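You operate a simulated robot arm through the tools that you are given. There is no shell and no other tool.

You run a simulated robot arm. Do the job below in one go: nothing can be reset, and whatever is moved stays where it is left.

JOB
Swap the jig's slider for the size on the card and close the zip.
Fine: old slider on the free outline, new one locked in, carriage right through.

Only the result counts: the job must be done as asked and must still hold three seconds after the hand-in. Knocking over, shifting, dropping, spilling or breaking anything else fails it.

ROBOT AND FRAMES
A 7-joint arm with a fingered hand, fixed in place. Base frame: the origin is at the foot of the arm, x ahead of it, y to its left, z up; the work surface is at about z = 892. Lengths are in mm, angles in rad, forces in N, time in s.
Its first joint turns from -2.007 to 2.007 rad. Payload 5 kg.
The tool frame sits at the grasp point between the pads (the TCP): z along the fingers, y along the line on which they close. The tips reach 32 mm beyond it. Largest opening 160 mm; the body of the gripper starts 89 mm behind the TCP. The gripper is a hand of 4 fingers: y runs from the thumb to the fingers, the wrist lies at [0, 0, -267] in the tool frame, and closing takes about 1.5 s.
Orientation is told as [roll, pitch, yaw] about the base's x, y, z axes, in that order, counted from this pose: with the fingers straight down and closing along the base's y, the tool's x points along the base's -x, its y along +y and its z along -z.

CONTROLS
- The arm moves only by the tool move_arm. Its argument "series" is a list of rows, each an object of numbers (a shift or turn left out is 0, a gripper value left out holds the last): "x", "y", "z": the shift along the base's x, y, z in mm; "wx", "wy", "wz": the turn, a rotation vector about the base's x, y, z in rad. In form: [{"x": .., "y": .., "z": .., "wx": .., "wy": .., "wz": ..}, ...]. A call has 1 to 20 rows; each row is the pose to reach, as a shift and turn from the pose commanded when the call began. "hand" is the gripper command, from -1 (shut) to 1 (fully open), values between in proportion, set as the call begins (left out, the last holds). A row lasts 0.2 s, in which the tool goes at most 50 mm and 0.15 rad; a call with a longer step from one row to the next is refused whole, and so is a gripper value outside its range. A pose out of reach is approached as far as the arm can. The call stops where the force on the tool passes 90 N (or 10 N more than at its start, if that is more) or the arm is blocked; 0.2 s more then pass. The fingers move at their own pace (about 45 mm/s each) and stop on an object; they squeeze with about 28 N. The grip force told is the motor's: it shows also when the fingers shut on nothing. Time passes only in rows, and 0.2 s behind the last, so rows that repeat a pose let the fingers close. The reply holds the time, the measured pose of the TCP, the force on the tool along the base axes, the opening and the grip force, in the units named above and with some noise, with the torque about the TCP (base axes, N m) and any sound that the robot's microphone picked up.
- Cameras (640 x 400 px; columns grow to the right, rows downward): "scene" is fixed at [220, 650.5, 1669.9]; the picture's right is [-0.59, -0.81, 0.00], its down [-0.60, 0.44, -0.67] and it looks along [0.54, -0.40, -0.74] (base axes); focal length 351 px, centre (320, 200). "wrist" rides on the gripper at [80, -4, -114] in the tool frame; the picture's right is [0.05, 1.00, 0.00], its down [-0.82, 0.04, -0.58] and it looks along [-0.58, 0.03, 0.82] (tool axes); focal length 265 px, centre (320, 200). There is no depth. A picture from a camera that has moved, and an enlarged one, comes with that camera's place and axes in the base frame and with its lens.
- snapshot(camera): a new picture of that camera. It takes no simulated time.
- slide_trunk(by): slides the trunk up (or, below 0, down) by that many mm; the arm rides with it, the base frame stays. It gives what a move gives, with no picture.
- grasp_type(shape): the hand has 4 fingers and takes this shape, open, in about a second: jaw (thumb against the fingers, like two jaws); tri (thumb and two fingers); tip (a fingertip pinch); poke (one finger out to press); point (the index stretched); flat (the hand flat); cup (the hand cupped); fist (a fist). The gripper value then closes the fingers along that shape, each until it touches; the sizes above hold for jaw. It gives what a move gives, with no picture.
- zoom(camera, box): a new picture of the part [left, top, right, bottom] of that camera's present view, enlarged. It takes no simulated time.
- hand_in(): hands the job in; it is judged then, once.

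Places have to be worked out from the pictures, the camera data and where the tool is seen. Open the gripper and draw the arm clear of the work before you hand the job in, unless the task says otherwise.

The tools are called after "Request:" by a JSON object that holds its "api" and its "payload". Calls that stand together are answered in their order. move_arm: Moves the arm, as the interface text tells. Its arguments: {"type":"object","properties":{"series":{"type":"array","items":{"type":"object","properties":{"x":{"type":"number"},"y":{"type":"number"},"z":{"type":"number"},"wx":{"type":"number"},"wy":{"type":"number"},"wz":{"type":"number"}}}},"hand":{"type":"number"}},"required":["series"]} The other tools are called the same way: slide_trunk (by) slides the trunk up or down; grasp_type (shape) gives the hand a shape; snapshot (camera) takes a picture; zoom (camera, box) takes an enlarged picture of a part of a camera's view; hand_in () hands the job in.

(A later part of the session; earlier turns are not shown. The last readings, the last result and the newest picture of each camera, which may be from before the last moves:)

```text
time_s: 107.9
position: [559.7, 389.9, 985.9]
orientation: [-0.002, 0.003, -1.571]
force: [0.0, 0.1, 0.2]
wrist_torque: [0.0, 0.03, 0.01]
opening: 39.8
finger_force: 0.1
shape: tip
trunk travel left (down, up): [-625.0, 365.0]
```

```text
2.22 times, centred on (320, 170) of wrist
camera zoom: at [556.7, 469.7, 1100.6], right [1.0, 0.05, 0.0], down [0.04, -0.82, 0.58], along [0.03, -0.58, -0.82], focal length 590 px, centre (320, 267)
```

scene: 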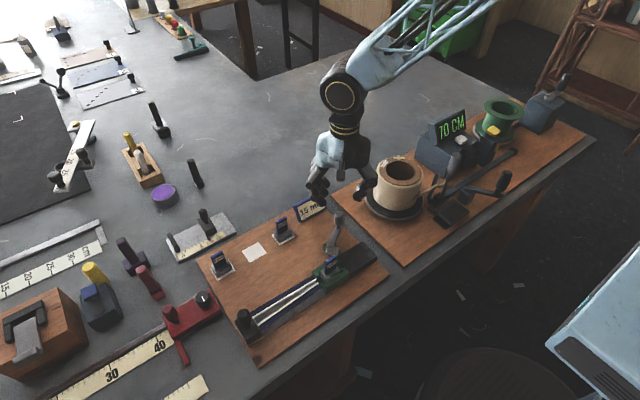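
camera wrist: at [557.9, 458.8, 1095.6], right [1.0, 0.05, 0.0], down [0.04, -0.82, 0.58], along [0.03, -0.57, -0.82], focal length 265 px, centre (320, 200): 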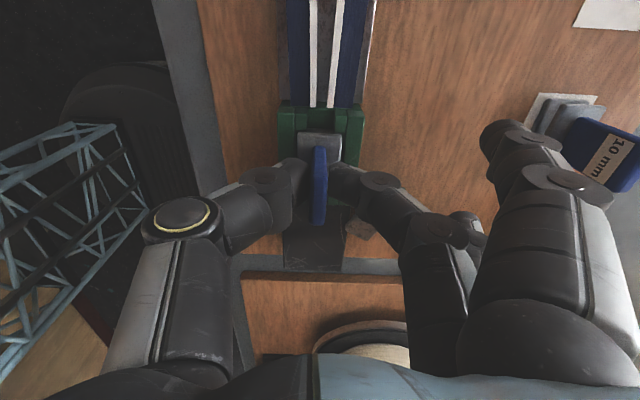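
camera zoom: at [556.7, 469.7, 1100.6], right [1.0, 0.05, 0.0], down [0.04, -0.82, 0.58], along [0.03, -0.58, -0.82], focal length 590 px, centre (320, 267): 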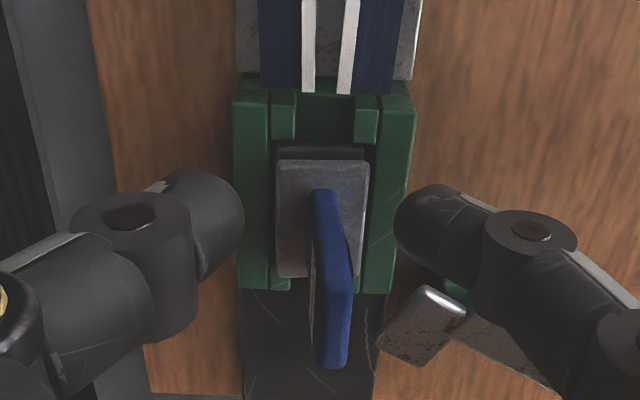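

It fell back upright. I'll rise straight up and look at how it sits.

Request:
{"api": "move_arm", "payload": {"series": [{"z": 25}, {"z": 55}, {"z": 90}, {"z": 90}]}}

Request:
{"api": "zoom", "payload": {"camera": "scene", "box": [318, 240, 368, 290]}}

Request:
{"api": "zoom", "payload": {"camera": "wrist", "box": [250, 60, 390, 220]}}

```text
time_s: 108.9
position: [560.1, 392.3, 1076.7]
orientation: [0.001, 0.001, -1.572]
force: [-0.4, -0.1, -0.2]
wrist_torque: [-0.01, 0.03, 0.04]
opening: 39.6
finger_force: 0.1
shape: tip
trunk travel left (down, up): [-625.0, 365.0]
```

```text
8.00 times, centred on (343, 265) of scene
camera zoom: at [220.0, 650.5, 1669.9], right [-0.59, -0.81, 0.0], down [-0.6, 0.44, -0.67], along [0.54, -0.4, -0.74], focal length 2805 px, centre (136, -320)
```

zoom: 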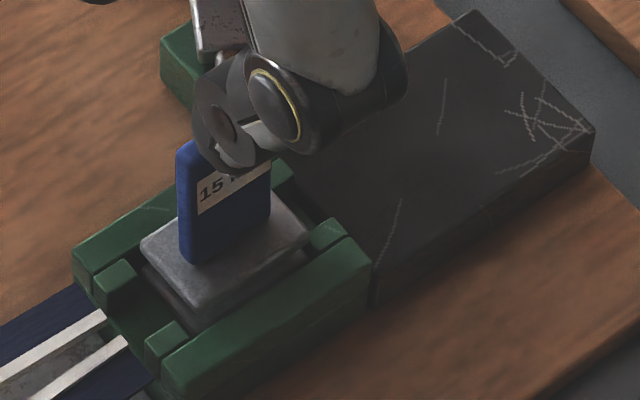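

```text
2.50 times, centred on (320, 140) of wrist
camera zoom: at [557.6, 472.4, 1190.8], right [1.0, 0.05, 0.0], down [0.04, -0.82, 0.58], along [0.03, -0.58, -0.82], focal length 664 px, centre (320, 350)
```

zoom: 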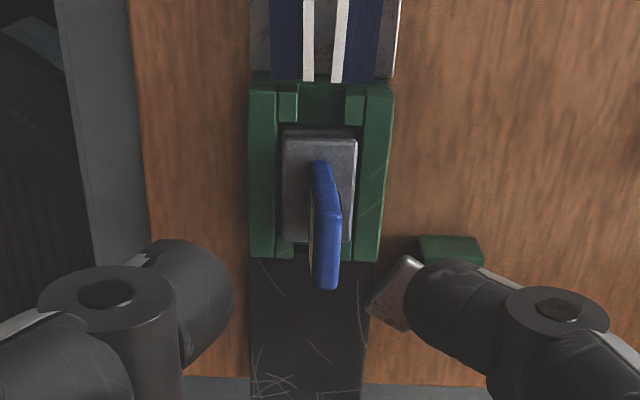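

The slider sits slightly high, likely with one edge on a −y lug. I'll regrip it upright and re-seat it properly.

Request:
{"api": "move_arm", "payload": {"series": [{"x": 1, "y": -10, "z": 0}, {"x": 1, "y": -19, "z": 0}, {"x": 1, "y": -19, "z": -30}, {"x": 1, "y": -19, "z": -60}, {"x": 1, "y": -19, "z": -80}, {"x": 1, "y": -19, "z": -92}, {"x": 1, "y": -19, "z": -92}]}}

Request:
{"api": "zoom", "payload": {"camera": "wrist", "box": [240, 80, 400, 260]}}

```text
time_s: 110.5
position: [561.6, 372.9, 984.0]
orientation: [-0.001, 0.001, -1.572]
force: [0.3, 0.0, 0.1]
wrist_torque: [0.04, -0.02, 0.01]
opening: 39.6
finger_force: 0.0
shape: tip
trunk travel left (down, up): [-625.0, 365.0]
```

```text
2.22 times, centred on (320, 170) of wrist
camera zoom: at [558.9, 453.1, 1098.8], right [1.0, 0.05, 0.0], down [0.04, -0.82, 0.58], along [0.03, -0.58, -0.82], focal length 590 px, centre (320, 267)
```

zoom: 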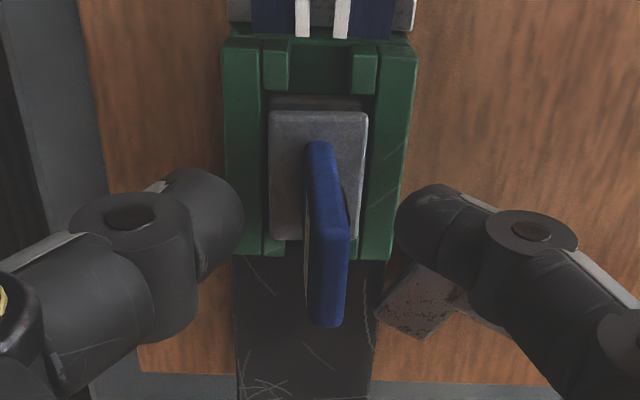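

Request:
{"api": "move_arm", "payload": {"series": [{"z": 0}, {"z": 0}, {"z": 0}, {"z": 0}, {"z": 0}], "hand": -1}}

Request:
{"api": "zoom", "payload": {"camera": "wrist", "box": [240, 80, 400, 260]}}

Request:
{"api": "zoom", "payload": {"camera": "scene", "box": [318, 240, 368, 290]}}

```text
time_s: 111.7
position: [561.0, 371.6, 983.7]
orientation: [0.001, 0.002, -1.572]
force: [0.3, 0.7, -3.3]
wrist_torque: [-0.02, -0.04, 0.04]
opening: 3.6
finger_force: 28.0
shape: tip
trunk travel left (down, up): [-625.0, 365.0]
```

```text
2.22 times, centred on (320, 170) of wrist
camera zoom: at [559.0, 453.2, 1098.6], right [1.0, 0.05, 0.0], down [0.04, -0.82, 0.58], along [0.03, -0.58, -0.82], focal length 590 px, centre (320, 267)
```

zoom: 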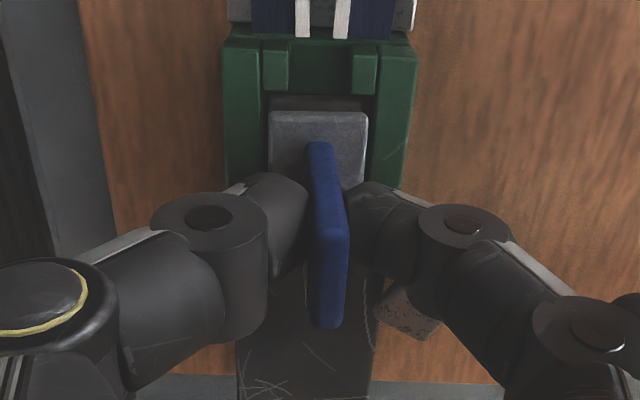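

```text
8.00 times, centred on (343, 265) of scene
camera zoom: at [220.0, 650.5, 1669.9], right [-0.59, -0.81, 0.0], down [-0.6, 0.44, -0.67], along [0.54, -0.4, -0.74], focal length 2805 px, centre (136, -320)
```

zoom: 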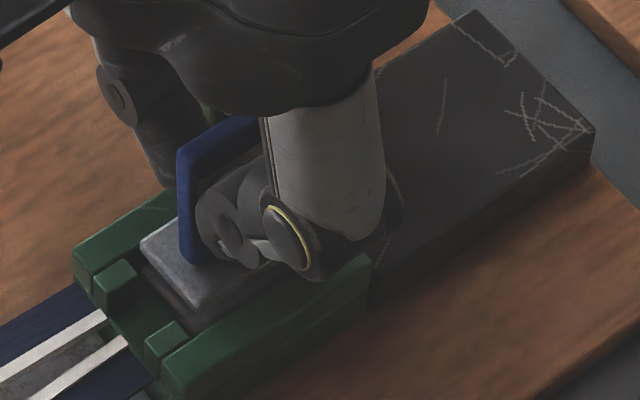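

Gripped. I'll lift 5 mm, shift about +3 mm in y towards the pocket centre and lower again.

Request:
{"api": "move_arm", "payload": {"series": [{"z": 2.5}, {"z": 5}, {"z": 6, "y": 1.5}, {"z": 6, "y": 3}, {"z": 6, "y": 3}]}}

Request:
{"api": "zoom", "payload": {"camera": "wrist", "box": [270, 80, 370, 170]}}

Request:
{"api": "zoom", "payload": {"camera": "scene", "box": [318, 240, 368, 290]}}

```text
time_s: 112.9
position: [561.7, 375.3, 990.4]
orientation: [0.0, 0.003, -1.573]
force: [1.5, -0.2, -0.5]
wrist_torque: [0.02, -0.06, 0.0]
opening: 3.2
finger_force: 28.2
shape: tip
trunk travel left (down, up): [-625.0, 365.0]
```

```text
4.44 times, centred on (320, 125) of wrist
camera zoom: at [558.3, 454.0, 1105.1], right [1.0, 0.05, 0.0], down [0.04, -0.82, 0.58], along [0.03, -0.58, -0.82], focal length 1180 px, centre (320, 533)
```

zoom: 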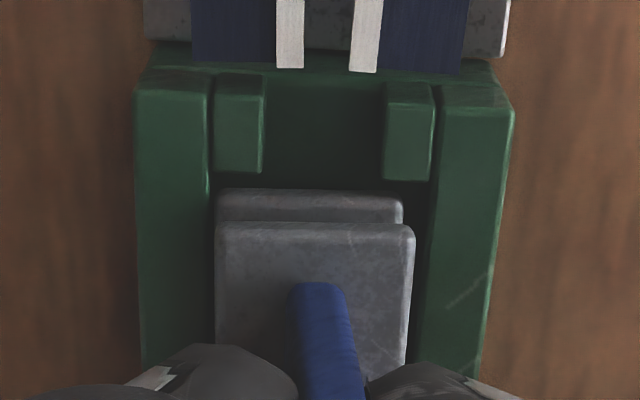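

```text
8.00 times, centred on (343, 265) of scene
camera zoom: at [220.0, 650.5, 1669.9], right [-0.59, -0.81, 0.0], down [-0.6, 0.44, -0.67], along [0.54, -0.4, -0.74], focal length 2805 px, centre (136, -320)
```

zoom: 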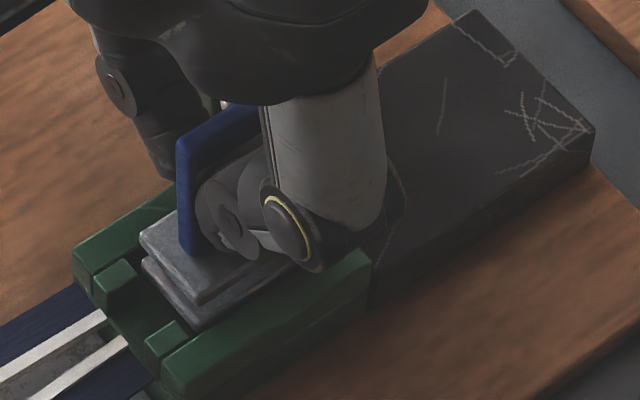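

Relative to the earlier good insertion, the slider needs about +2 mm in x and +2.2 mm in y. Applying and lowering gently.

Request:
{"api": "move_arm", "payload": {"series": [{"x": 1, "y": 1.1}, {"x": 2, "y": 2.2}, {"x": 2, "y": 2.2, "z": -2}, {"x": 2, "y": 2.2, "z": -4}, {"x": 2, "y": 2.2, "z": -4}]}}

Request:
{"api": "zoom", "payload": {"camera": "wrist", "box": [270, 80, 370, 170]}}

Request:
{"api": "zoom", "payload": {"camera": "scene", "box": [318, 240, 368, 290]}}

```text
time_s: 114.1
position: [563.4, 375.8, 985.8]
orientation: [0.001, 0.003, -1.572]
force: [0.1, 0.1, -0.6]
wrist_torque: [-0.01, 0.01, 0.0]
opening: 3.2
finger_force: 27.9
shape: tip
trunk travel left (down, up): [-625.0, 365.0]
```

```text
4.44 times, centred on (320, 125) of wrist
camera zoom: at [560.9, 457.2, 1100.6], right [1.0, 0.05, 0.0], down [0.04, -0.82, 0.58], along [0.03, -0.58, -0.82], focal length 1180 px, centre (320, 533)
```

zoom: 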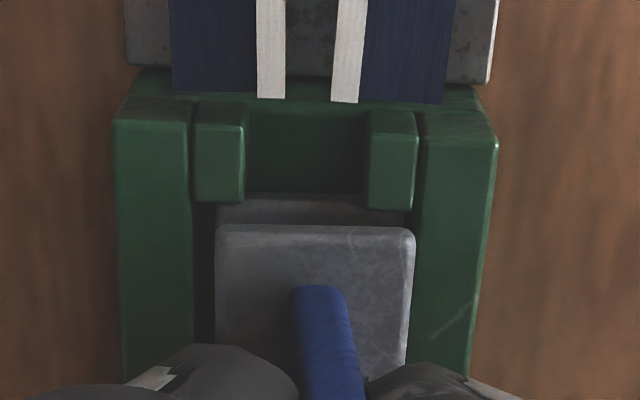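

```text
8.00 times, centred on (343, 265) of scene
camera zoom: at [220.0, 650.5, 1669.9], right [-0.59, -0.81, 0.0], down [-0.6, 0.44, -0.67], along [0.54, -0.4, -0.74], focal length 2805 px, centre (136, -320)
```

zoom: 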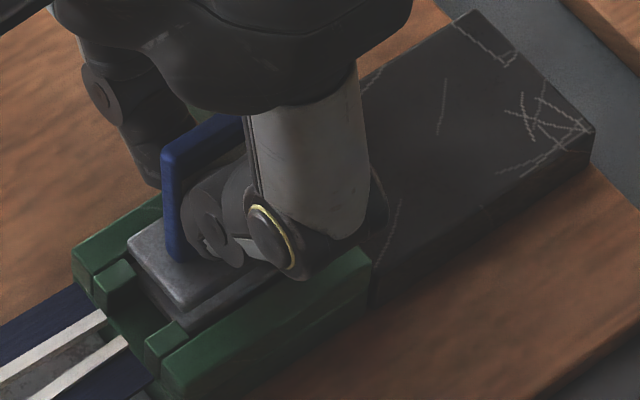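

It's entering the pocket freely. Continue down with a 1 mm correction to −x, until the floor.

Request:
{"api": "move_arm", "payload": {"series": [{"x": -1, "z": -2}, {"x": -1, "z": -4}, {"x": -1, "z": -5}, {"x": -1, "z": -5}]}}

Request:
{"api": "zoom", "payload": {"camera": "scene", "box": [318, 240, 368, 290]}}

Request:
{"api": "zoom", "payload": {"camera": "wrist", "box": [270, 80, 370, 170]}}

```text
time_s: 115.1
position: [562.0, 377.9, 981.5]
orientation: [0.0, 0.001, -1.571]
force: [2.5, 2.7, 11.5]
wrist_torque: [0.01, -0.07, 0.01]
opening: 3.8
finger_force: 27.8
shape: tip
trunk travel left (down, up): [-625.0, 365.0]
```

```text
8.00 times, centred on (343, 265) of scene
camera zoom: at [220.0, 650.5, 1669.9], right [-0.59, -0.81, 0.0], down [-0.6, 0.44, -0.67], along [0.54, -0.4, -0.74], focal length 2805 px, centre (136, -320)
```

zoom: 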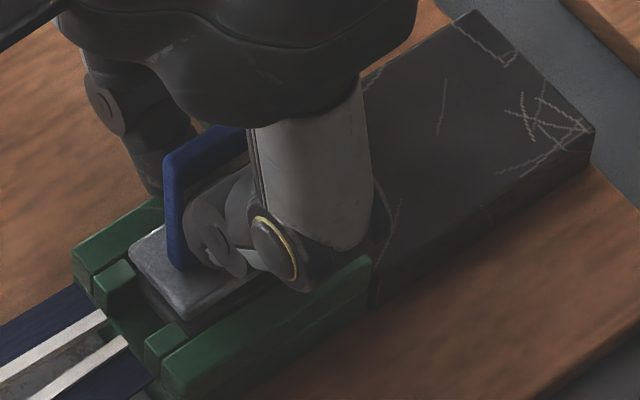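

```text
4.44 times, centred on (320, 125) of wrist
camera zoom: at [559.3, 456.9, 1096.5], right [1.0, 0.05, 0.0], down [0.04, -0.82, 0.58], along [0.03, -0.57, -0.82], focal length 1180 px, centre (320, 533)
```

zoom: 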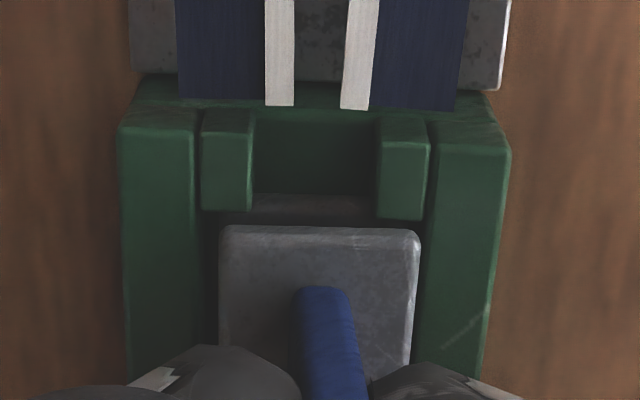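

Request:
{"api": "move_arm", "payload": {"series": [{"y": -1, "z": -1}, {"y": -1, "z": -2}, {"y": -1, "z": -2}]}}

Request:
{"api": "zoom", "payload": {"camera": "scene", "box": [318, 240, 368, 290]}}

```text
time_s: 115.9
position: [561.5, 375.9, 981.1]
orientation: [0.002, 0.005, -1.57]
force: [-1.1, 5.6, 24.8]
wrist_torque: [0.12, -0.04, 0.04]
opening: 4.7
finger_force: 27.6
shape: tip
trunk travel left (down, up): [-625.0, 365.0]
```

```text
8.00 times, centred on (343, 265) of scene
camera zoom: at [220.0, 650.5, 1669.9], right [-0.59, -0.81, 0.0], down [-0.6, 0.44, -0.67], along [0.54, -0.4, -0.74], focal length 2805 px, centre (136, -320)
```

zoom: 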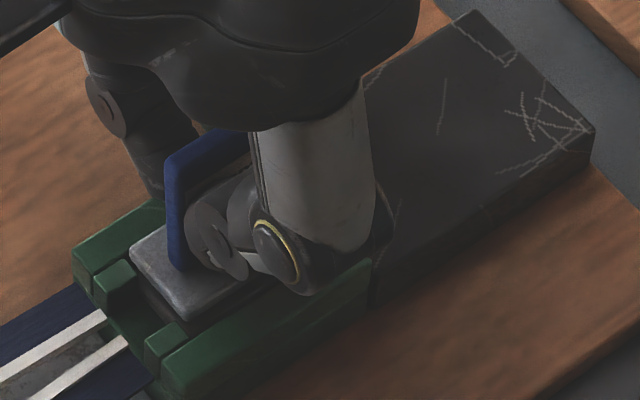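

It is seated on the hard floor again. I'll relax, open and rise, then check how it stands.

Request:
{"api": "move_arm", "payload": {"series": [{"z": 1.5}, {"z": 1.5}, {"z": 1.5}, {"z": 1.5}, {"z": 1.5}, {"z": 25}, {"z": 60}, {"z": 97}, {"z": 97}], "hand": -0.5}}

Request:
{"api": "zoom", "payload": {"camera": "scene", "box": [305, 205, 385, 295]}}

Request:
{"api": "zoom", "payload": {"camera": "wrist", "box": [250, 50, 390, 190]}}

```text
time_s: 117.9
position: [561.9, 375.6, 1078.8]
orientation: [0.0, 0.002, -1.571]
force: [0.6, 0.1, -0.1]
wrist_torque: [0.02, 0.02, 0.02]
opening: 39.8
finger_force: 0.0
shape: tip
trunk travel left (down, up): [-625.0, 365.0]
```

```text
4.44 times, centred on (345, 250) of scene
camera zoom: at [220.0, 650.5, 1669.9], right [-0.59, -0.81, 0.0], down [-0.6, 0.44, -0.67], along [0.54, -0.4, -0.74], focal length 1558 px, centre (209, -22)
```

zoom: 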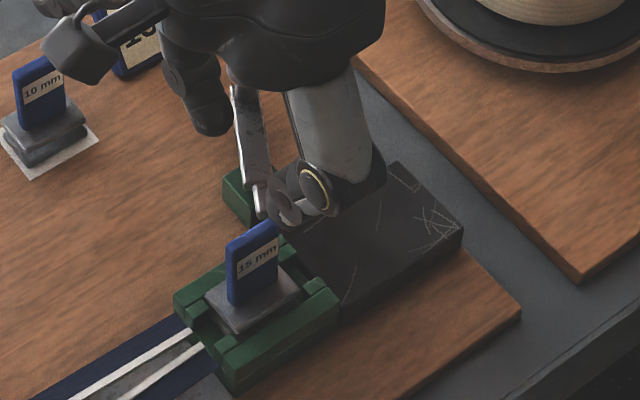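

```text
2.86 times, centred on (320, 120) of wrist
camera zoom: at [558.9, 456.3, 1193.7], right [1.0, 0.05, 0.0], down [0.04, -0.82, 0.58], along [0.03, -0.58, -0.82], focal length 758 px, centre (320, 429)
```

zoom: 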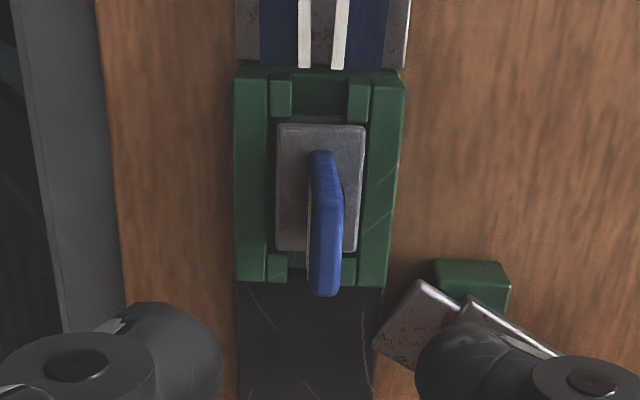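

The 15 mm slider is seated upright like the original was. Now I'll test the lever's full clockwise travel: change to jaw over free space, go above the knob with the yaw at −45°.

Request:
{"api": "move_arm", "payload": {"series": [{"x": 18, "y": -14, "wz": 0.131}, {"x": 37, "y": -28, "wz": 0.262}, {"x": 56, "y": -42, "wz": 0.393}, {"x": 75, "y": -56, "wz": 0.524}, {"x": 93, "y": -70, "wz": 0.655}, {"x": 111, "y": -83.7, "wz": 0.785}, {"x": 111, "y": -83.7, "wz": 0.785}]}}

Request:
{"api": "grasp_type", "payload": {"shape": "jaw"}}

Request:
{"api": "move_arm", "payload": {"series": [{"z": 0}, {"z": 0}, {"z": 0}, {"z": 0}, {"z": 0}, {"z": 0}], "hand": -0.3}}

Request:
{"api": "zoom", "payload": {"camera": "wrist", "box": [220, 0, 420, 200]}}

```text
time_s: 119.5
position: [671.2, 289.7, 1075.4]
orientation: [0.0, 0.0, -0.786]
force: [0.9, -0.1, 0.0]
wrist_torque: [0.01, 0.01, 0.01]
opening: 39.7
finger_force: 0.1
shape: tip
trunk travel left (down, up): [-625.0, 365.0]
```

```text
time_s: 120.4
position: [670.9, 290.5, 1076.3]
orientation: [0.001, 0.002, -0.787]
force: [-0.8, -0.1, 0.0]
wrist_torque: [0.0, -0.01, 0.0]
opening: 160.0
finger_force: 0.0
shape: jaw
trunk travel left (down, up): [-625.0, 365.0]
```

```text
time_s: 121.8
position: [670.8, 290.0, 1075.5]
orientation: [0.0, 0.0, -0.788]
force: [-0.6, 0.4, -0.2]
wrist_torque: [-0.04, -0.01, -0.01]
opening: 56.7
finger_force: 0.1
shape: jaw
trunk travel left (down, up): [-625.0, 365.0]
```

```text
2.00 times, centred on (320, 100) of wrist
camera zoom: at [613.1, 344.2, 1190.2], right [0.67, 0.74, 0.0], down [0.61, -0.55, 0.58], along [0.43, -0.39, -0.82], focal length 531 px, centre (320, 400)
```

zoom: 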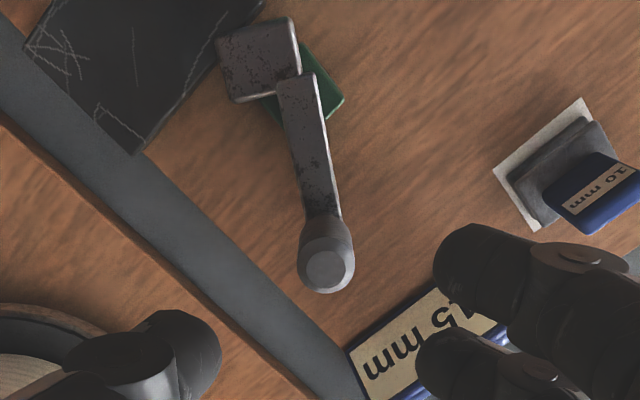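

Request:
{"api": "move_arm", "payload": {"series": [{"x": 1.9, "y": 2.1, "z": -30}, {"x": 1.9, "y": 2.1, "z": -60}, {"x": 1.9, "y": 2.1, "z": -85}, {"x": 1.9, "y": 2.1, "z": -105}, {"x": 1.9, "y": 2.1, "z": -105}]}}

Request:
{"api": "move_arm", "payload": {"series": [{"z": 0}, {"z": 0}, {"z": 0}, {"z": 0}, {"z": 0}], "hand": -1}}

Request:
{"api": "snapshot", "payload": {"camera": "wrist"}}

```text
time_s: 123.0
position: [672.8, 294.4, 970.6]
orientation: [0.0, 0.002, -0.787]
force: [0.2, -1.0, 0.2]
wrist_torque: [0.0, 0.0, 0.02]
opening: 56.2
finger_force: 0.0
shape: jaw
trunk travel left (down, up): [-625.0, 365.0]
```

```text
time_s: 124.2
position: [672.4, 295.0, 971.6]
orientation: [-0.002, 0.003, -0.787]
force: [-6.9, -6.7, -0.9]
wrist_torque: [0.0, 0.06, 0.01]
opening: 7.3
finger_force: 28.4
shape: jaw
trunk travel left (down, up): [-625.0, 365.0]
```

```text
taken
camera wrist: at [615.1, 348.0, 1085.7], right [0.67, 0.74, 0.0], down [0.61, -0.55, 0.58], along [0.43, -0.39, -0.82], focal length 265 px, centre (320, 200)
```

wrist: 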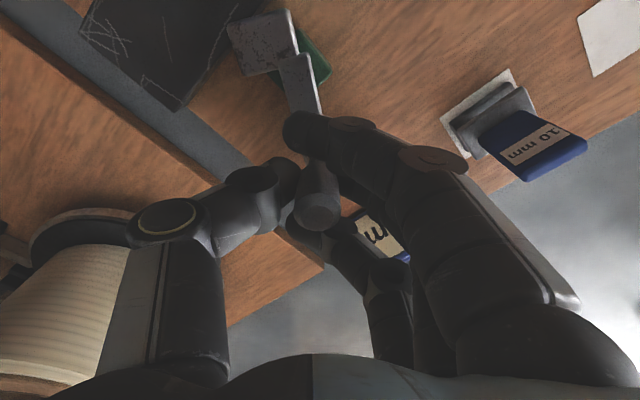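

The knob is held. I'll sweep it clockwise along its arc with the hand turning along, first by 30°.

Request:
{"api": "move_arm", "payload": {"series": [{"x": -3.7, "y": -6.0, "wz": -0.131}, {"x": -8.2, "y": -11.4, "wz": -0.262}, {"x": -13.3, "y": -16.2, "wz": -0.393}, {"x": -19, "y": -20.3, "wz": -0.524}, {"x": -19, "y": -20.3, "wz": -0.524}]}}

Request:
{"api": "zoom", "payload": {"camera": "scene", "box": [290, 190, 390, 290]}}

Request:
{"api": "snapshot", "payload": {"camera": "wrist"}}

```text
time_s: 125.4
position: [655.2, 275.3, 970.0]
orientation: [-0.001, 0.002, -1.312]
force: [-7.0, 2.3, -4.4]
wrist_torque: [0.15, -0.07, 0.21]
opening: 6.5
finger_force: 28.2
shape: jaw
trunk travel left (down, up): [-625.0, 365.0]
```

```text
4.00 times, centred on (340, 240) of scene
camera zoom: at [220.0, 650.5, 1669.9], right [-0.59, -0.81, 0.0], down [-0.6, 0.44, -0.67], along [0.54, -0.4, -0.74], focal length 1402 px, centre (240, 40)
```

zoom: 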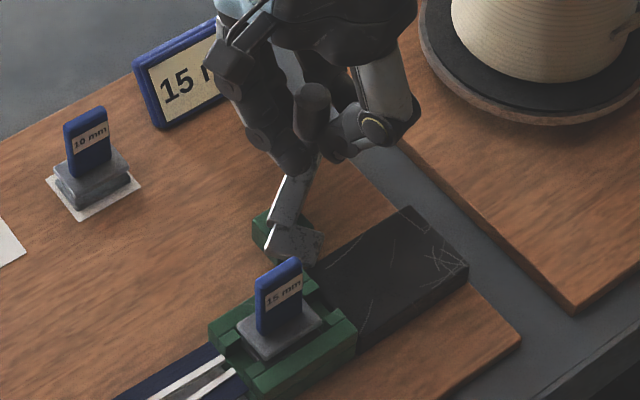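

```text
taken
camera wrist: at [632.1, 351.1, 1085.7], right [0.95, 0.31, 0.0], down [0.25, -0.78, 0.58], along [0.18, -0.55, -0.82], focal length 265 px, centre (320, 200)
```

wrist: 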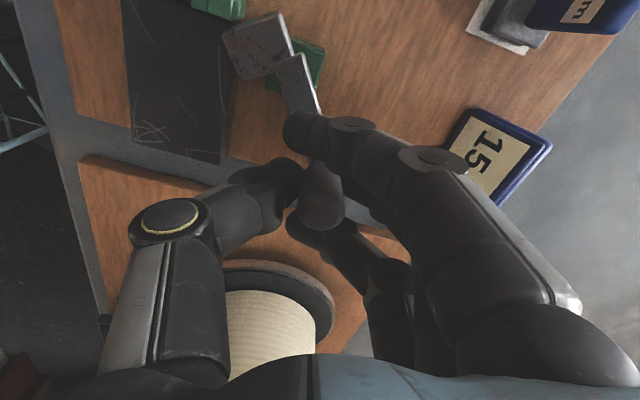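

The lever turned easily this time (almost no force). Continuing clockwise stepwise.

Request:
{"api": "move_arm", "payload": {"series": [{"x": -6.3, "y": -3.3, "wz": -0.131}, {"x": -12.9, "y": -5.8, "wz": -0.262}, {"x": -12.9, "y": -5.8, "wz": -0.262}]}}

Request:
{"api": "zoom", "payload": {"camera": "scene", "box": [290, 190, 390, 290]}}

Request:
{"api": "zoom", "payload": {"camera": "wrist", "box": [180, 0, 380, 130]}}

```text
time_s: 126.2
position: [643.5, 268.4, 969.7]
orientation: [0.001, 0.001, -1.575]
force: [-7.1, 3.6, -5.0]
wrist_torque: [0.07, -0.03, 0.24]
opening: 6.8
finger_force: 28.2
shape: jaw
trunk travel left (down, up): [-625.0, 365.0]
```

```text
4.00 times, centred on (340, 240) of scene
camera zoom: at [220.0, 650.5, 1669.9], right [-0.59, -0.81, 0.0], down [-0.6, 0.44, -0.67], along [0.54, -0.4, -0.74], focal length 1402 px, centre (240, 40)
```

zoom: 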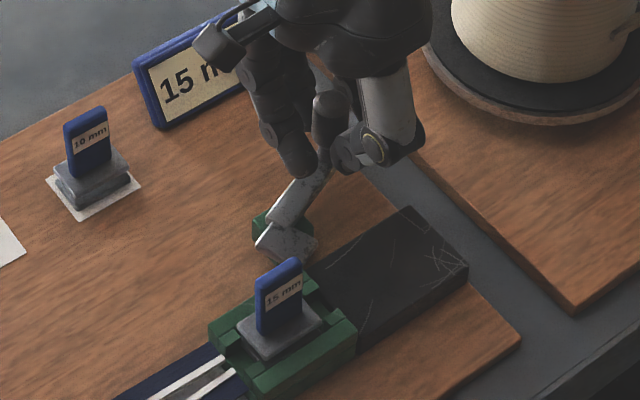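

```text
3.08 times, centred on (280, 65) of wrist
camera zoom: at [641.2, 348.9, 1085.7], right [1.0, 0.05, 0.0], down [0.04, -0.82, 0.58], along [0.03, -0.58, -0.82], focal length 817 px, centre (443, 615)
```

zoom: 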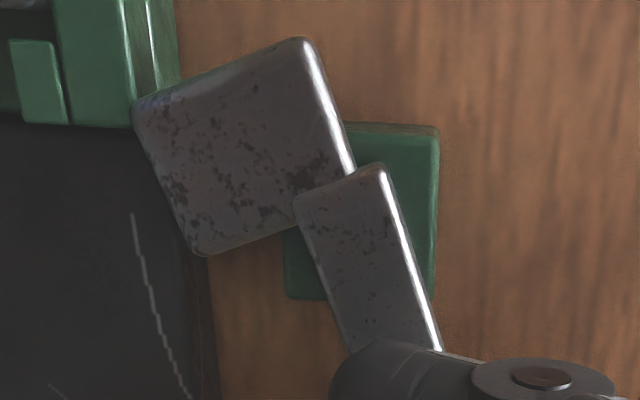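

Still free: the tongue now passes over the carriage's rear corner. Continuing clockwise.

Request:
{"api": "move_arm", "payload": {"series": [{"x": -6.8, "y": -1.6, "wz": -0.131}, {"x": -13.8, "y": -2.3, "wz": -0.262}, {"x": -13.8, "y": -2.3, "wz": -0.262}]}}

Request:
{"api": "zoom", "payload": {"camera": "scene", "box": [290, 190, 390, 290]}}

Request:
{"api": "zoom", "payload": {"camera": "wrist", "box": [180, 0, 380, 130]}}

```text
time_s: 127.0
position: [629.6, 266.0, 971.1]
orientation: [0.0, 0.0, -1.835]
force: [-4.0, 1.8, -5.8]
wrist_torque: [0.0, -0.14, 0.22]
opening: 6.3
finger_force: 28.2
shape: jaw
trunk travel left (down, up): [-625.0, 365.0]
```

```text
4.00 times, centred on (340, 240) of scene
camera zoom: at [220.0, 650.5, 1669.9], right [-0.59, -0.81, 0.0], down [-0.6, 0.44, -0.67], along [0.54, -0.4, -0.74], focal length 1402 px, centre (240, 40)
```

zoom: 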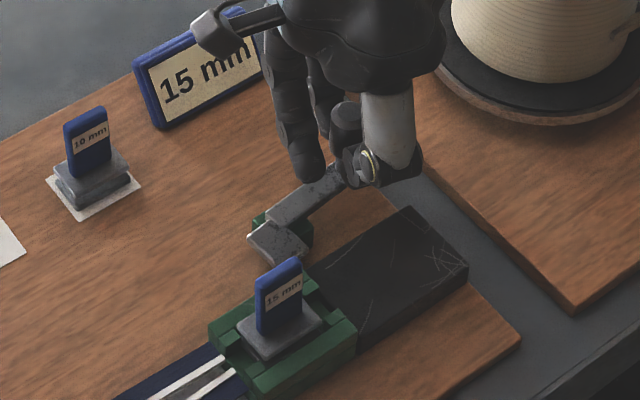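

```text
3.08 times, centred on (280, 65) of wrist
camera zoom: at [647.7, 344.3, 1085.8], right [0.98, -0.21, 0.0], down [-0.17, -0.8, 0.58], along [-0.12, -0.56, -0.82], focal length 817 px, centre (443, 615)
```

zoom: 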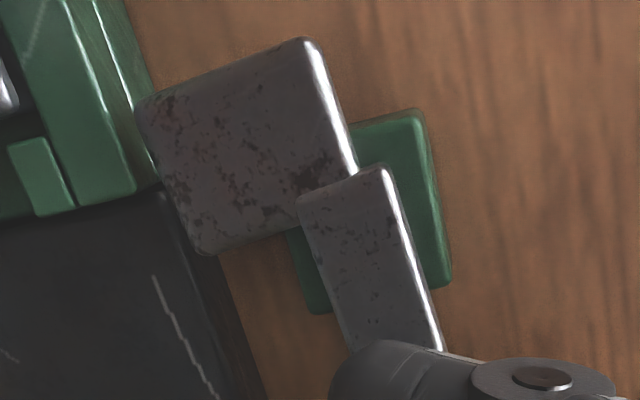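

Still free at about −88°. Continuing to look for the far stop.

Request:
{"api": "move_arm", "payload": {"series": [{"x": -7.1, "y": 0.3, "wz": -0.131}, {"x": -14, "y": 1.4, "wz": -0.262}, {"x": -14, "y": 1.4, "wz": -0.262}]}}

Request:
{"api": "zoom", "payload": {"camera": "scene", "box": [290, 190, 390, 290]}}

Request:
{"api": "zoom", "payload": {"camera": "wrist", "box": [180, 0, 380, 130]}}

```text
time_s: 127.8
position: [616.8, 269.8, 970.8]
orientation: [0.002, 0.004, -2.097]
force: [18.6, 12.9, 7.3]
wrist_torque: [0.09, -0.77, 0.42]
opening: 5.6
finger_force: 28.1
shape: jaw
trunk travel left (down, up): [-625.0, 365.0]
```

```text
4.00 times, centred on (340, 240) of scene
camera zoom: at [220.0, 650.5, 1669.9], right [-0.59, -0.81, 0.0], down [-0.6, 0.44, -0.67], along [0.54, -0.4, -0.74], focal length 1402 px, centre (240, 40)
```

zoom: 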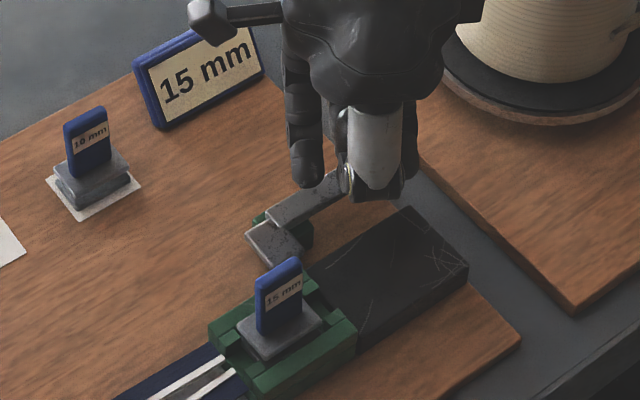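

```text
3.08 times, centred on (280, 65) of wrist
camera zoom: at [655.7, 341.3, 1086.4], right [0.89, -0.46, 0.0], down [-0.38, -0.73, 0.57], along [-0.26, -0.51, -0.82], focal length 817 px, centre (443, 615)
```

zoom: 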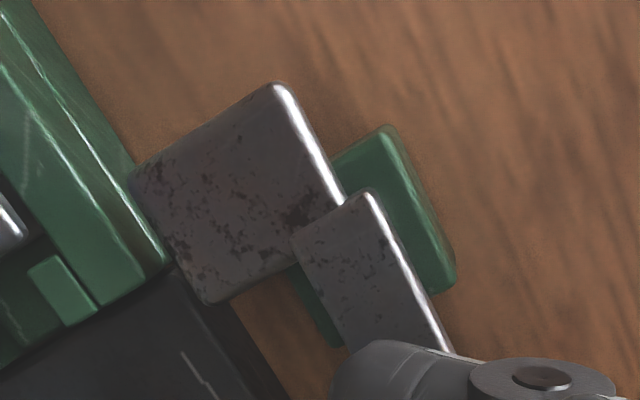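

Resistance begins at about −92° (arm parallel to the rail, tongue against the carriage side). I'll press a bit more to see if it is a firm stop or clicks in.

Request:
{"api": "move_arm", "payload": {"series": [{"x": -3, "y": 1}, {"x": -6, "y": 2}, {"x": -6, "y": 2}]}}

Request:
{"api": "zoom", "payload": {"camera": "scene", "box": [290, 190, 390, 290]}}

```text
time_s: 128.6
position: [610.2, 268.5, 970.8]
orientation: [0.0, 0.001, -2.098]
force: [16.3, -6.1, 0.7]
wrist_torque: [-0.24, -0.55, 0.09]
opening: 4.3
finger_force: 27.8
shape: jaw
trunk travel left (down, up): [-625.0, 365.0]
```

```text
4.00 times, centred on (340, 240) of scene
camera zoom: at [220.0, 650.5, 1669.9], right [-0.59, -0.81, 0.0], down [-0.6, 0.44, -0.67], along [0.54, -0.4, -0.74], focal length 1402 px, centre (240, 40)
```

zoom: 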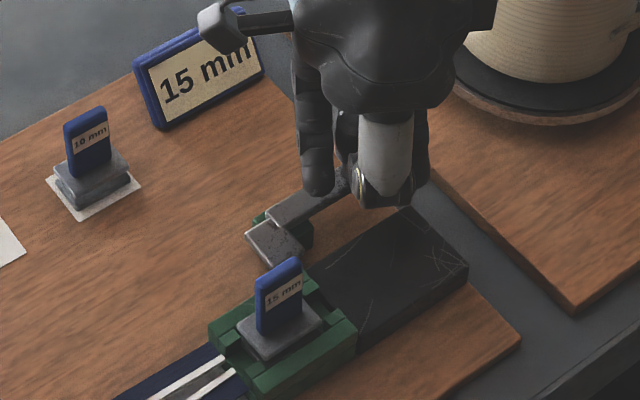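

The lever is firmly at its far stop (−92°). I'll relax, release the knob and rise to look.

Request:
{"api": "move_arm", "payload": {"series": [{"x": 5, "y": -2}, {"x": 8, "y": -3}, {"x": 8, "y": -3}, {"x": 8, "y": -3}, {"x": 8, "y": -3, "z": 25}, {"x": 8, "y": -3, "z": 60}, {"x": 8, "y": -3, "z": 105}, {"x": 8, "y": -3, "z": 105}], "hand": -0.3}}

Request:
{"api": "snapshot", "payload": {"camera": "wrist"}}

Request:
{"api": "zoom", "payload": {"camera": "scene", "box": [305, 205, 385, 295]}}

```text
time_s: 130.4
position: [617.9, 264.8, 1078.0]
orientation: [0.0, 0.002, -2.096]
force: [0.0, 0.0, 0.2]
wrist_torque: [0.01, 0.03, 0.01]
opening: 55.5
finger_force: 0.1
shape: jaw
trunk travel left (down, up): [-625.0, 365.0]
```

```text
taken
camera wrist: at [655.6, 337.0, 1191.7], right [0.89, -0.46, 0.0], down [-0.37, -0.73, 0.58], along [-0.26, -0.51, -0.82], focal length 265 px, centre (320, 200)
```

wrist: 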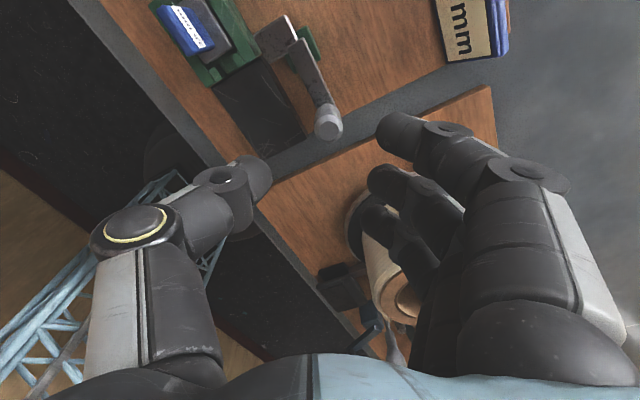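

```text
4.44 times, centred on (345, 250) of scene
camera zoom: at [220.0, 650.5, 1669.9], right [-0.59, -0.81, 0.0], down [-0.6, 0.44, -0.67], along [0.54, -0.4, -0.74], focal length 1558 px, centre (209, -22)
```

zoom: 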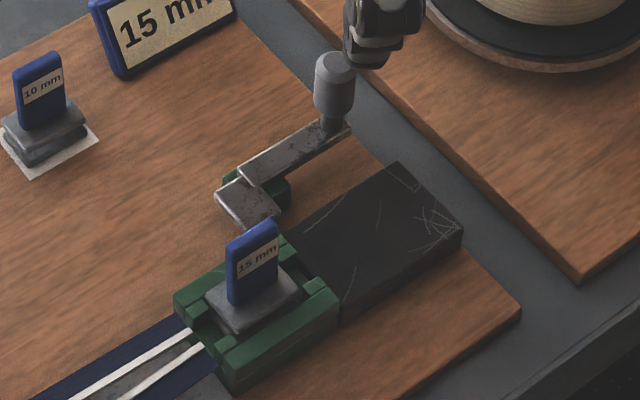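

The lever now lies parallel to the rail with its tongue square against the carriage – this looks like the closed position. I'll go back over the slider in "tip" shape and do the gentle tug test again.

Request:
{"api": "move_arm", "payload": {"series": [{"x": -12, "y": 27, "wz": 0.131}, {"x": -25, "y": 54, "wz": 0.262}, {"x": -40, "y": 81, "wz": 0.393}, {"x": -55, "y": 106, "wz": 0.525}, {"x": -55, "y": 106, "wz": 0.525}, {"x": -55, "y": 106, "wz": 0.525}]}}

Request:
{"api": "grasp_type", "payload": {"shape": "tip"}}

Request:
{"api": "move_arm", "payload": {"series": [{"z": 0}, {"z": 0}, {"z": 0}, {"z": 0}, {"z": 0}, {"z": 0}, {"z": 0}], "hand": -0.5}}

Request:
{"api": "zoom", "payload": {"camera": "wrist", "box": [250, 50, 390, 190]}}

```text
time_s: 131.8
position: [560.6, 372.4, 1074.9]
orientation: [0.0, 0.002, -1.572]
force: [0.0, 0.1, 0.1]
wrist_torque: [0.01, 0.0, -0.02]
opening: 55.4
finger_force: 0.1
shape: jaw
trunk travel left (down, up): [-625.0, 365.0]
```

```text
time_s: 132.7
position: [561.0, 371.8, 1076.0]
orientation: [0.0, 0.003, -1.57]
force: [-0.1, 0.2, 0.0]
wrist_torque: [0.01, 0.02, 0.0]
opening: 159.9
finger_force: 0.0
shape: tip
trunk travel left (down, up): [-625.0, 365.0]
```

```text
time_s: 134.3
position: [560.9, 372.5, 1074.9]
orientation: [0.001, 0.001, -1.574]
force: [0.3, 0.6, 0.4]
wrist_torque: [-0.01, -0.01, -0.01]
opening: 40.2
finger_force: 0.0
shape: tip
trunk travel left (down, up): [-625.0, 365.0]
```

```text
2.86 times, centred on (320, 120) of wrist
camera zoom: at [558.2, 451.9, 1190.1], right [1.0, 0.05, 0.0], down [0.04, -0.82, 0.58], along [0.03, -0.58, -0.82], focal length 758 px, centre (320, 429)
```

zoom: 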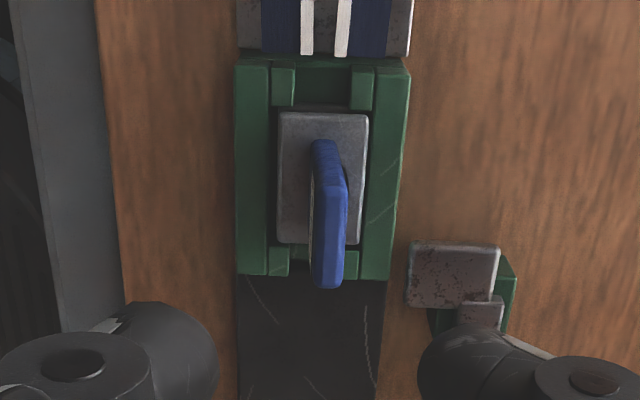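

Request:
{"api": "move_arm", "payload": {"series": [{"x": 1.5, "z": -25}, {"x": 1.5, "z": -55}, {"x": 1.5, "z": -80}, {"x": 1.5, "z": -96}, {"x": 1.5, "z": -96}]}}

Request:
{"api": "move_arm", "payload": {"series": [{"z": 0}, {"z": 0}, {"z": 0}, {"z": 0}, {"z": 0}], "hand": -1}}

Request:
{"api": "zoom", "payload": {"camera": "wrist", "box": [240, 80, 400, 260]}}

Request:
{"api": "move_arm", "payload": {"series": [{"z": 1}, {"z": 2}, {"z": 2}]}}

Request:
{"api": "zoom", "payload": {"camera": "scene", "box": [318, 240, 368, 290]}}

```text
time_s: 135.5
position: [564.7, 372.6, 978.6]
orientation: [-0.001, 0.003, -1.57]
force: [0.3, -0.2, 0.3]
wrist_torque: [0.01, 0.03, 0.01]
opening: 40.4
finger_force: 0.1
shape: tip
trunk travel left (down, up): [-625.0, 365.0]
```

```text
time_s: 136.7
position: [565.1, 373.0, 979.4]
orientation: [0.001, 0.001, -1.569]
force: [-0.5, 0.4, -0.8]
wrist_torque: [-0.01, 0.0, 0.0]
opening: 3.3
finger_force: 27.7
shape: tip
trunk travel left (down, up): [-625.0, 365.0]
```

```text
2.22 times, centred on (320, 170) of wrist
camera zoom: at [561.4, 453.1, 1093.6], right [1.0, 0.05, 0.0], down [0.04, -0.82, 0.58], along [0.03, -0.58, -0.82], focal length 590 px, centre (320, 267)
```

zoom: 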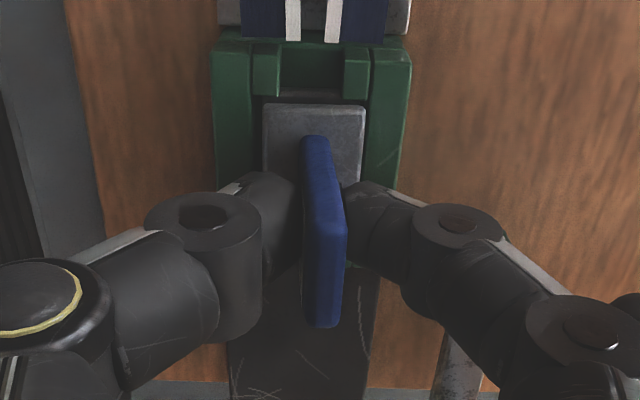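

```text
time_s: 137.5
position: [564.1, 372.5, 982.2]
orientation: [-0.001, 0.002, -1.569]
force: [-0.6, 0.2, -1.3]
wrist_torque: [-0.02, 0.01, -0.04]
opening: 3.4
finger_force: 28.2
shape: tip
trunk travel left (down, up): [-625.0, 365.0]
```

```text
8.00 times, centred on (343, 265) of scene
camera zoom: at [220.0, 650.5, 1669.9], right [-0.59, -0.81, 0.0], down [-0.6, 0.44, -0.67], along [0.54, -0.4, -0.74], focal length 2805 px, centre (136, -320)
```

zoom: 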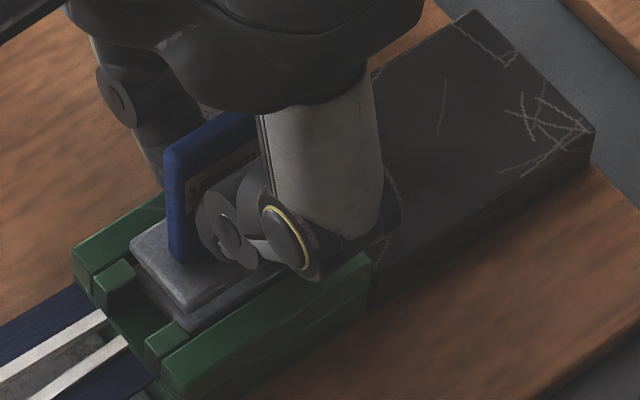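

With the lever here (−92°) the slider lifts freely (1 N), whereas at the original stop the tug met 10 N. So the original stop is the locked position after all, and the carriage must be pushed itself rather than dragged by the slider. I'll set the slider back down and release it.

Request:
{"api": "move_arm", "payload": {"series": [{"z": -1}, {"z": -2}, {"z": -2.5}, {"z": -2.5}]}}

Request:
{"api": "zoom", "payload": {"camera": "scene", "box": [318, 240, 368, 290]}}

Request:
{"api": "zoom", "payload": {"camera": "wrist", "box": [270, 80, 370, 170]}}

```text
time_s: 138.5
position: [563.3, 372.5, 981.7]
orientation: [-0.001, 0.002, -1.573]
force: [-0.1, 0.0, -0.7]
wrist_torque: [0.01, -0.01, -0.02]
opening: 3.5
finger_force: 28.4
shape: tip
trunk travel left (down, up): [-625.0, 365.0]
```

```text
8.00 times, centred on (343, 265) of scene
camera zoom: at [220.0, 650.5, 1669.9], right [-0.59, -0.81, 0.0], down [-0.6, 0.44, -0.67], along [0.54, -0.4, -0.74], focal length 2805 px, centre (136, -320)
```

zoom: 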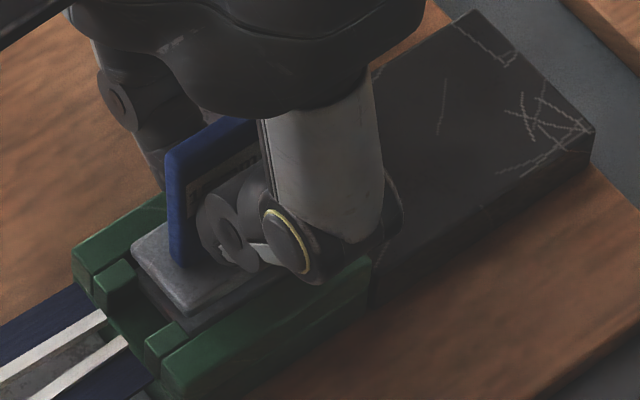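

```text
4.44 times, centred on (320, 125) of wrist
camera zoom: at [560.8, 452.7, 1095.1], right [1.0, 0.05, 0.0], down [0.04, -0.82, 0.58], along [0.03, -0.58, -0.82], focal length 1180 px, centre (320, 533)
```

zoom: 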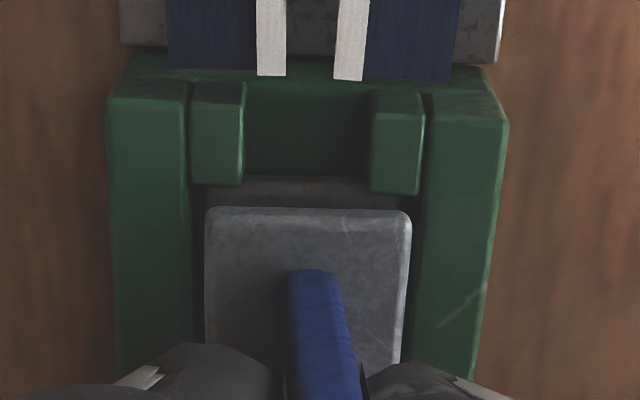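

Request:
{"api": "move_arm", "payload": {"series": [{"z": -1}, {"z": -2}, {"z": -2}]}}

```text
time_s: 139.3
position: [563.6, 372.7, 978.3]
orientation: [0.0, 0.003, -1.57]
force: [-0.1, 0.6, 0.5]
wrist_torque: [0.0, -0.04, -0.01]
opening: 3.3
finger_force: 27.2
shape: tip
trunk travel left (down, up): [-625.0, 365.0]
```

Request:
{"api": "move_arm", "payload": {"series": [{"z": -1}, {"z": -2}, {"z": -3}, {"z": -3}]}}

Request:
{"api": "zoom", "payload": {"camera": "scene", "box": [318, 240, 368, 290]}}

```text
time_s: 140.3
position: [562.0, 371.8, 975.8]
orientation: [0.003, 0.003, -1.571]
force: [-4.6, 3.4, 19.9]
wrist_torque: [0.07, 0.04, 0.02]
opening: 4.7
finger_force: 27.7
shape: tip
trunk travel left (down, up): [-625.0, 365.0]
```

```text
8.00 times, centred on (343, 265) of scene
camera zoom: at [220.0, 650.5, 1669.9], right [-0.59, -0.81, 0.0], down [-0.6, 0.44, -0.67], along [0.54, -0.4, -0.74], focal length 2805 px, centre (136, -320)
```

zoom: 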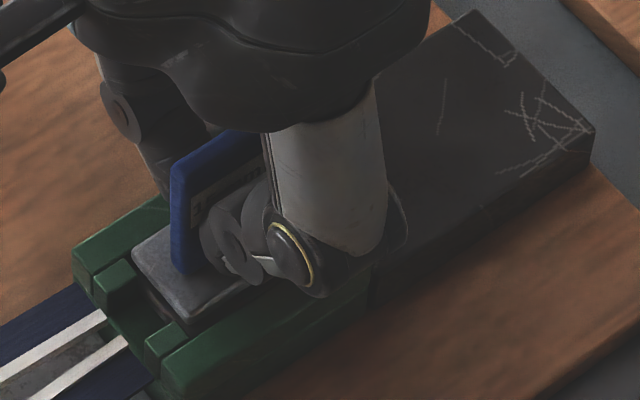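

Seated on the floor with 20 N. Relaxing, opening and rising again.

Request:
{"api": "move_arm", "payload": {"series": [{"z": 2}, {"z": 2}, {"z": 2}, {"z": 2}, {"z": 2}, {"z": 25}, {"z": 60}, {"z": 100}, {"z": 100}], "hand": -0.5}}

Request:
{"api": "zoom", "payload": {"camera": "wrist", "box": [250, 50, 390, 190]}}

Request:
{"api": "zoom", "payload": {"camera": "scene", "box": [305, 205, 385, 295]}}

```text
time_s: 142.3
position: [559.2, 370.8, 1077.6]
orientation: [0.0, 0.002, -1.571]
force: [1.1, 0.0, 0.4]
wrist_torque: [-0.01, -0.01, -0.01]
opening: 39.5
finger_force: 0.1
shape: tip
trunk travel left (down, up): [-625.0, 365.0]
```

```text
2.86 times, centred on (320, 120) of wrist
camera zoom: at [556.6, 452.0, 1191.3], right [1.0, 0.05, 0.0], down [0.04, -0.82, 0.58], along [0.03, -0.58, -0.82], focal length 758 px, centre (320, 429)
```

zoom: 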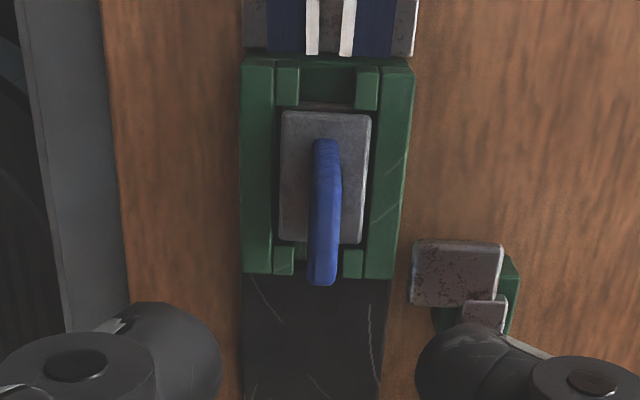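

```text
4.44 times, centred on (345, 250) of scene
camera zoom: at [220.0, 650.5, 1669.9], right [-0.59, -0.81, 0.0], down [-0.6, 0.44, -0.67], along [0.54, -0.4, -0.74], focal length 1558 px, centre (209, -22)
```

zoom: 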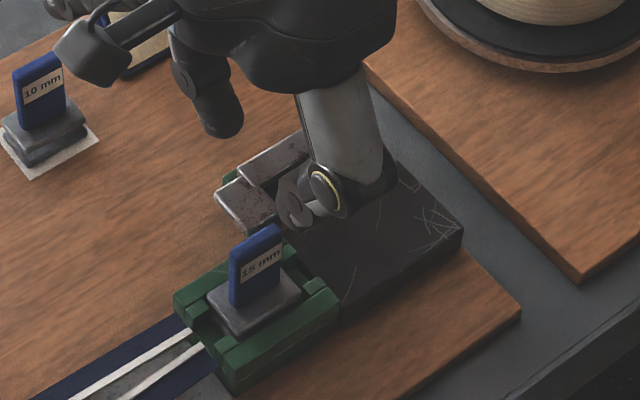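

The slider stands straight in its pocket. For pushing the carriage I'd like a single stiff finger; I'll check the "poke" shape here in free air.

Request:
{"api": "grasp_type", "payload": {"shape": "poke"}}

Request:
{"api": "snapshot", "payload": {"camera": "wrist"}}

Request:
{"api": "zoom", "payload": {"camera": "scene", "box": [270, 140, 390, 290]}}

```text
time_s: 143.2
position: [559.6, 372.4, 1076.1]
orientation: [-0.001, 0.002, -1.571]
force: [0.2, -0.3, -0.7]
wrist_torque: [0.0, 0.04, 0.0]
opening: 0.0
finger_force: 0.0
shape: poke
trunk travel left (down, up): [-625.0, 365.0]
```

```text
taken
camera wrist: at [556.5, 451.8, 1191.4], right [1.0, 0.05, 0.0], down [0.04, -0.82, 0.58], along [0.03, -0.58, -0.82], focal length 265 px, centre (320, 200)
```

wrist: 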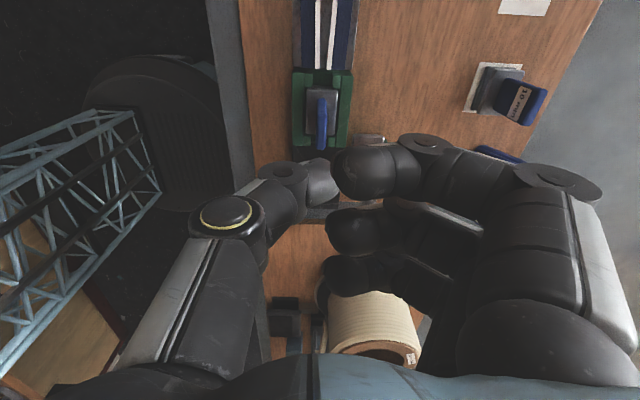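

```text
2.67 times, centred on (330, 215) of scene
camera zoom: at [220.0, 650.5, 1669.9], right [-0.59, -0.81, 0.0], down [-0.6, 0.44, -0.67], along [0.54, -0.4, -0.74], focal length 935 px, centre (293, 160)
```

zoom: 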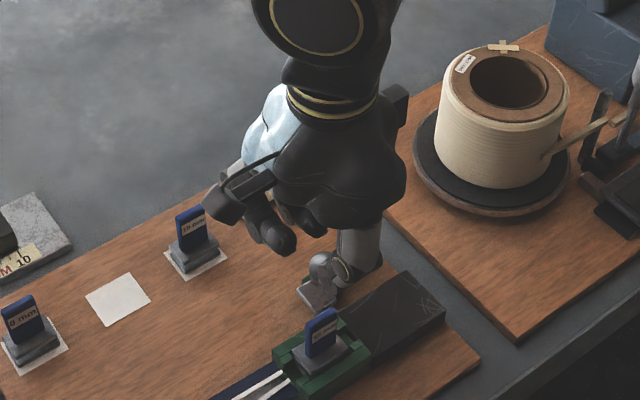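

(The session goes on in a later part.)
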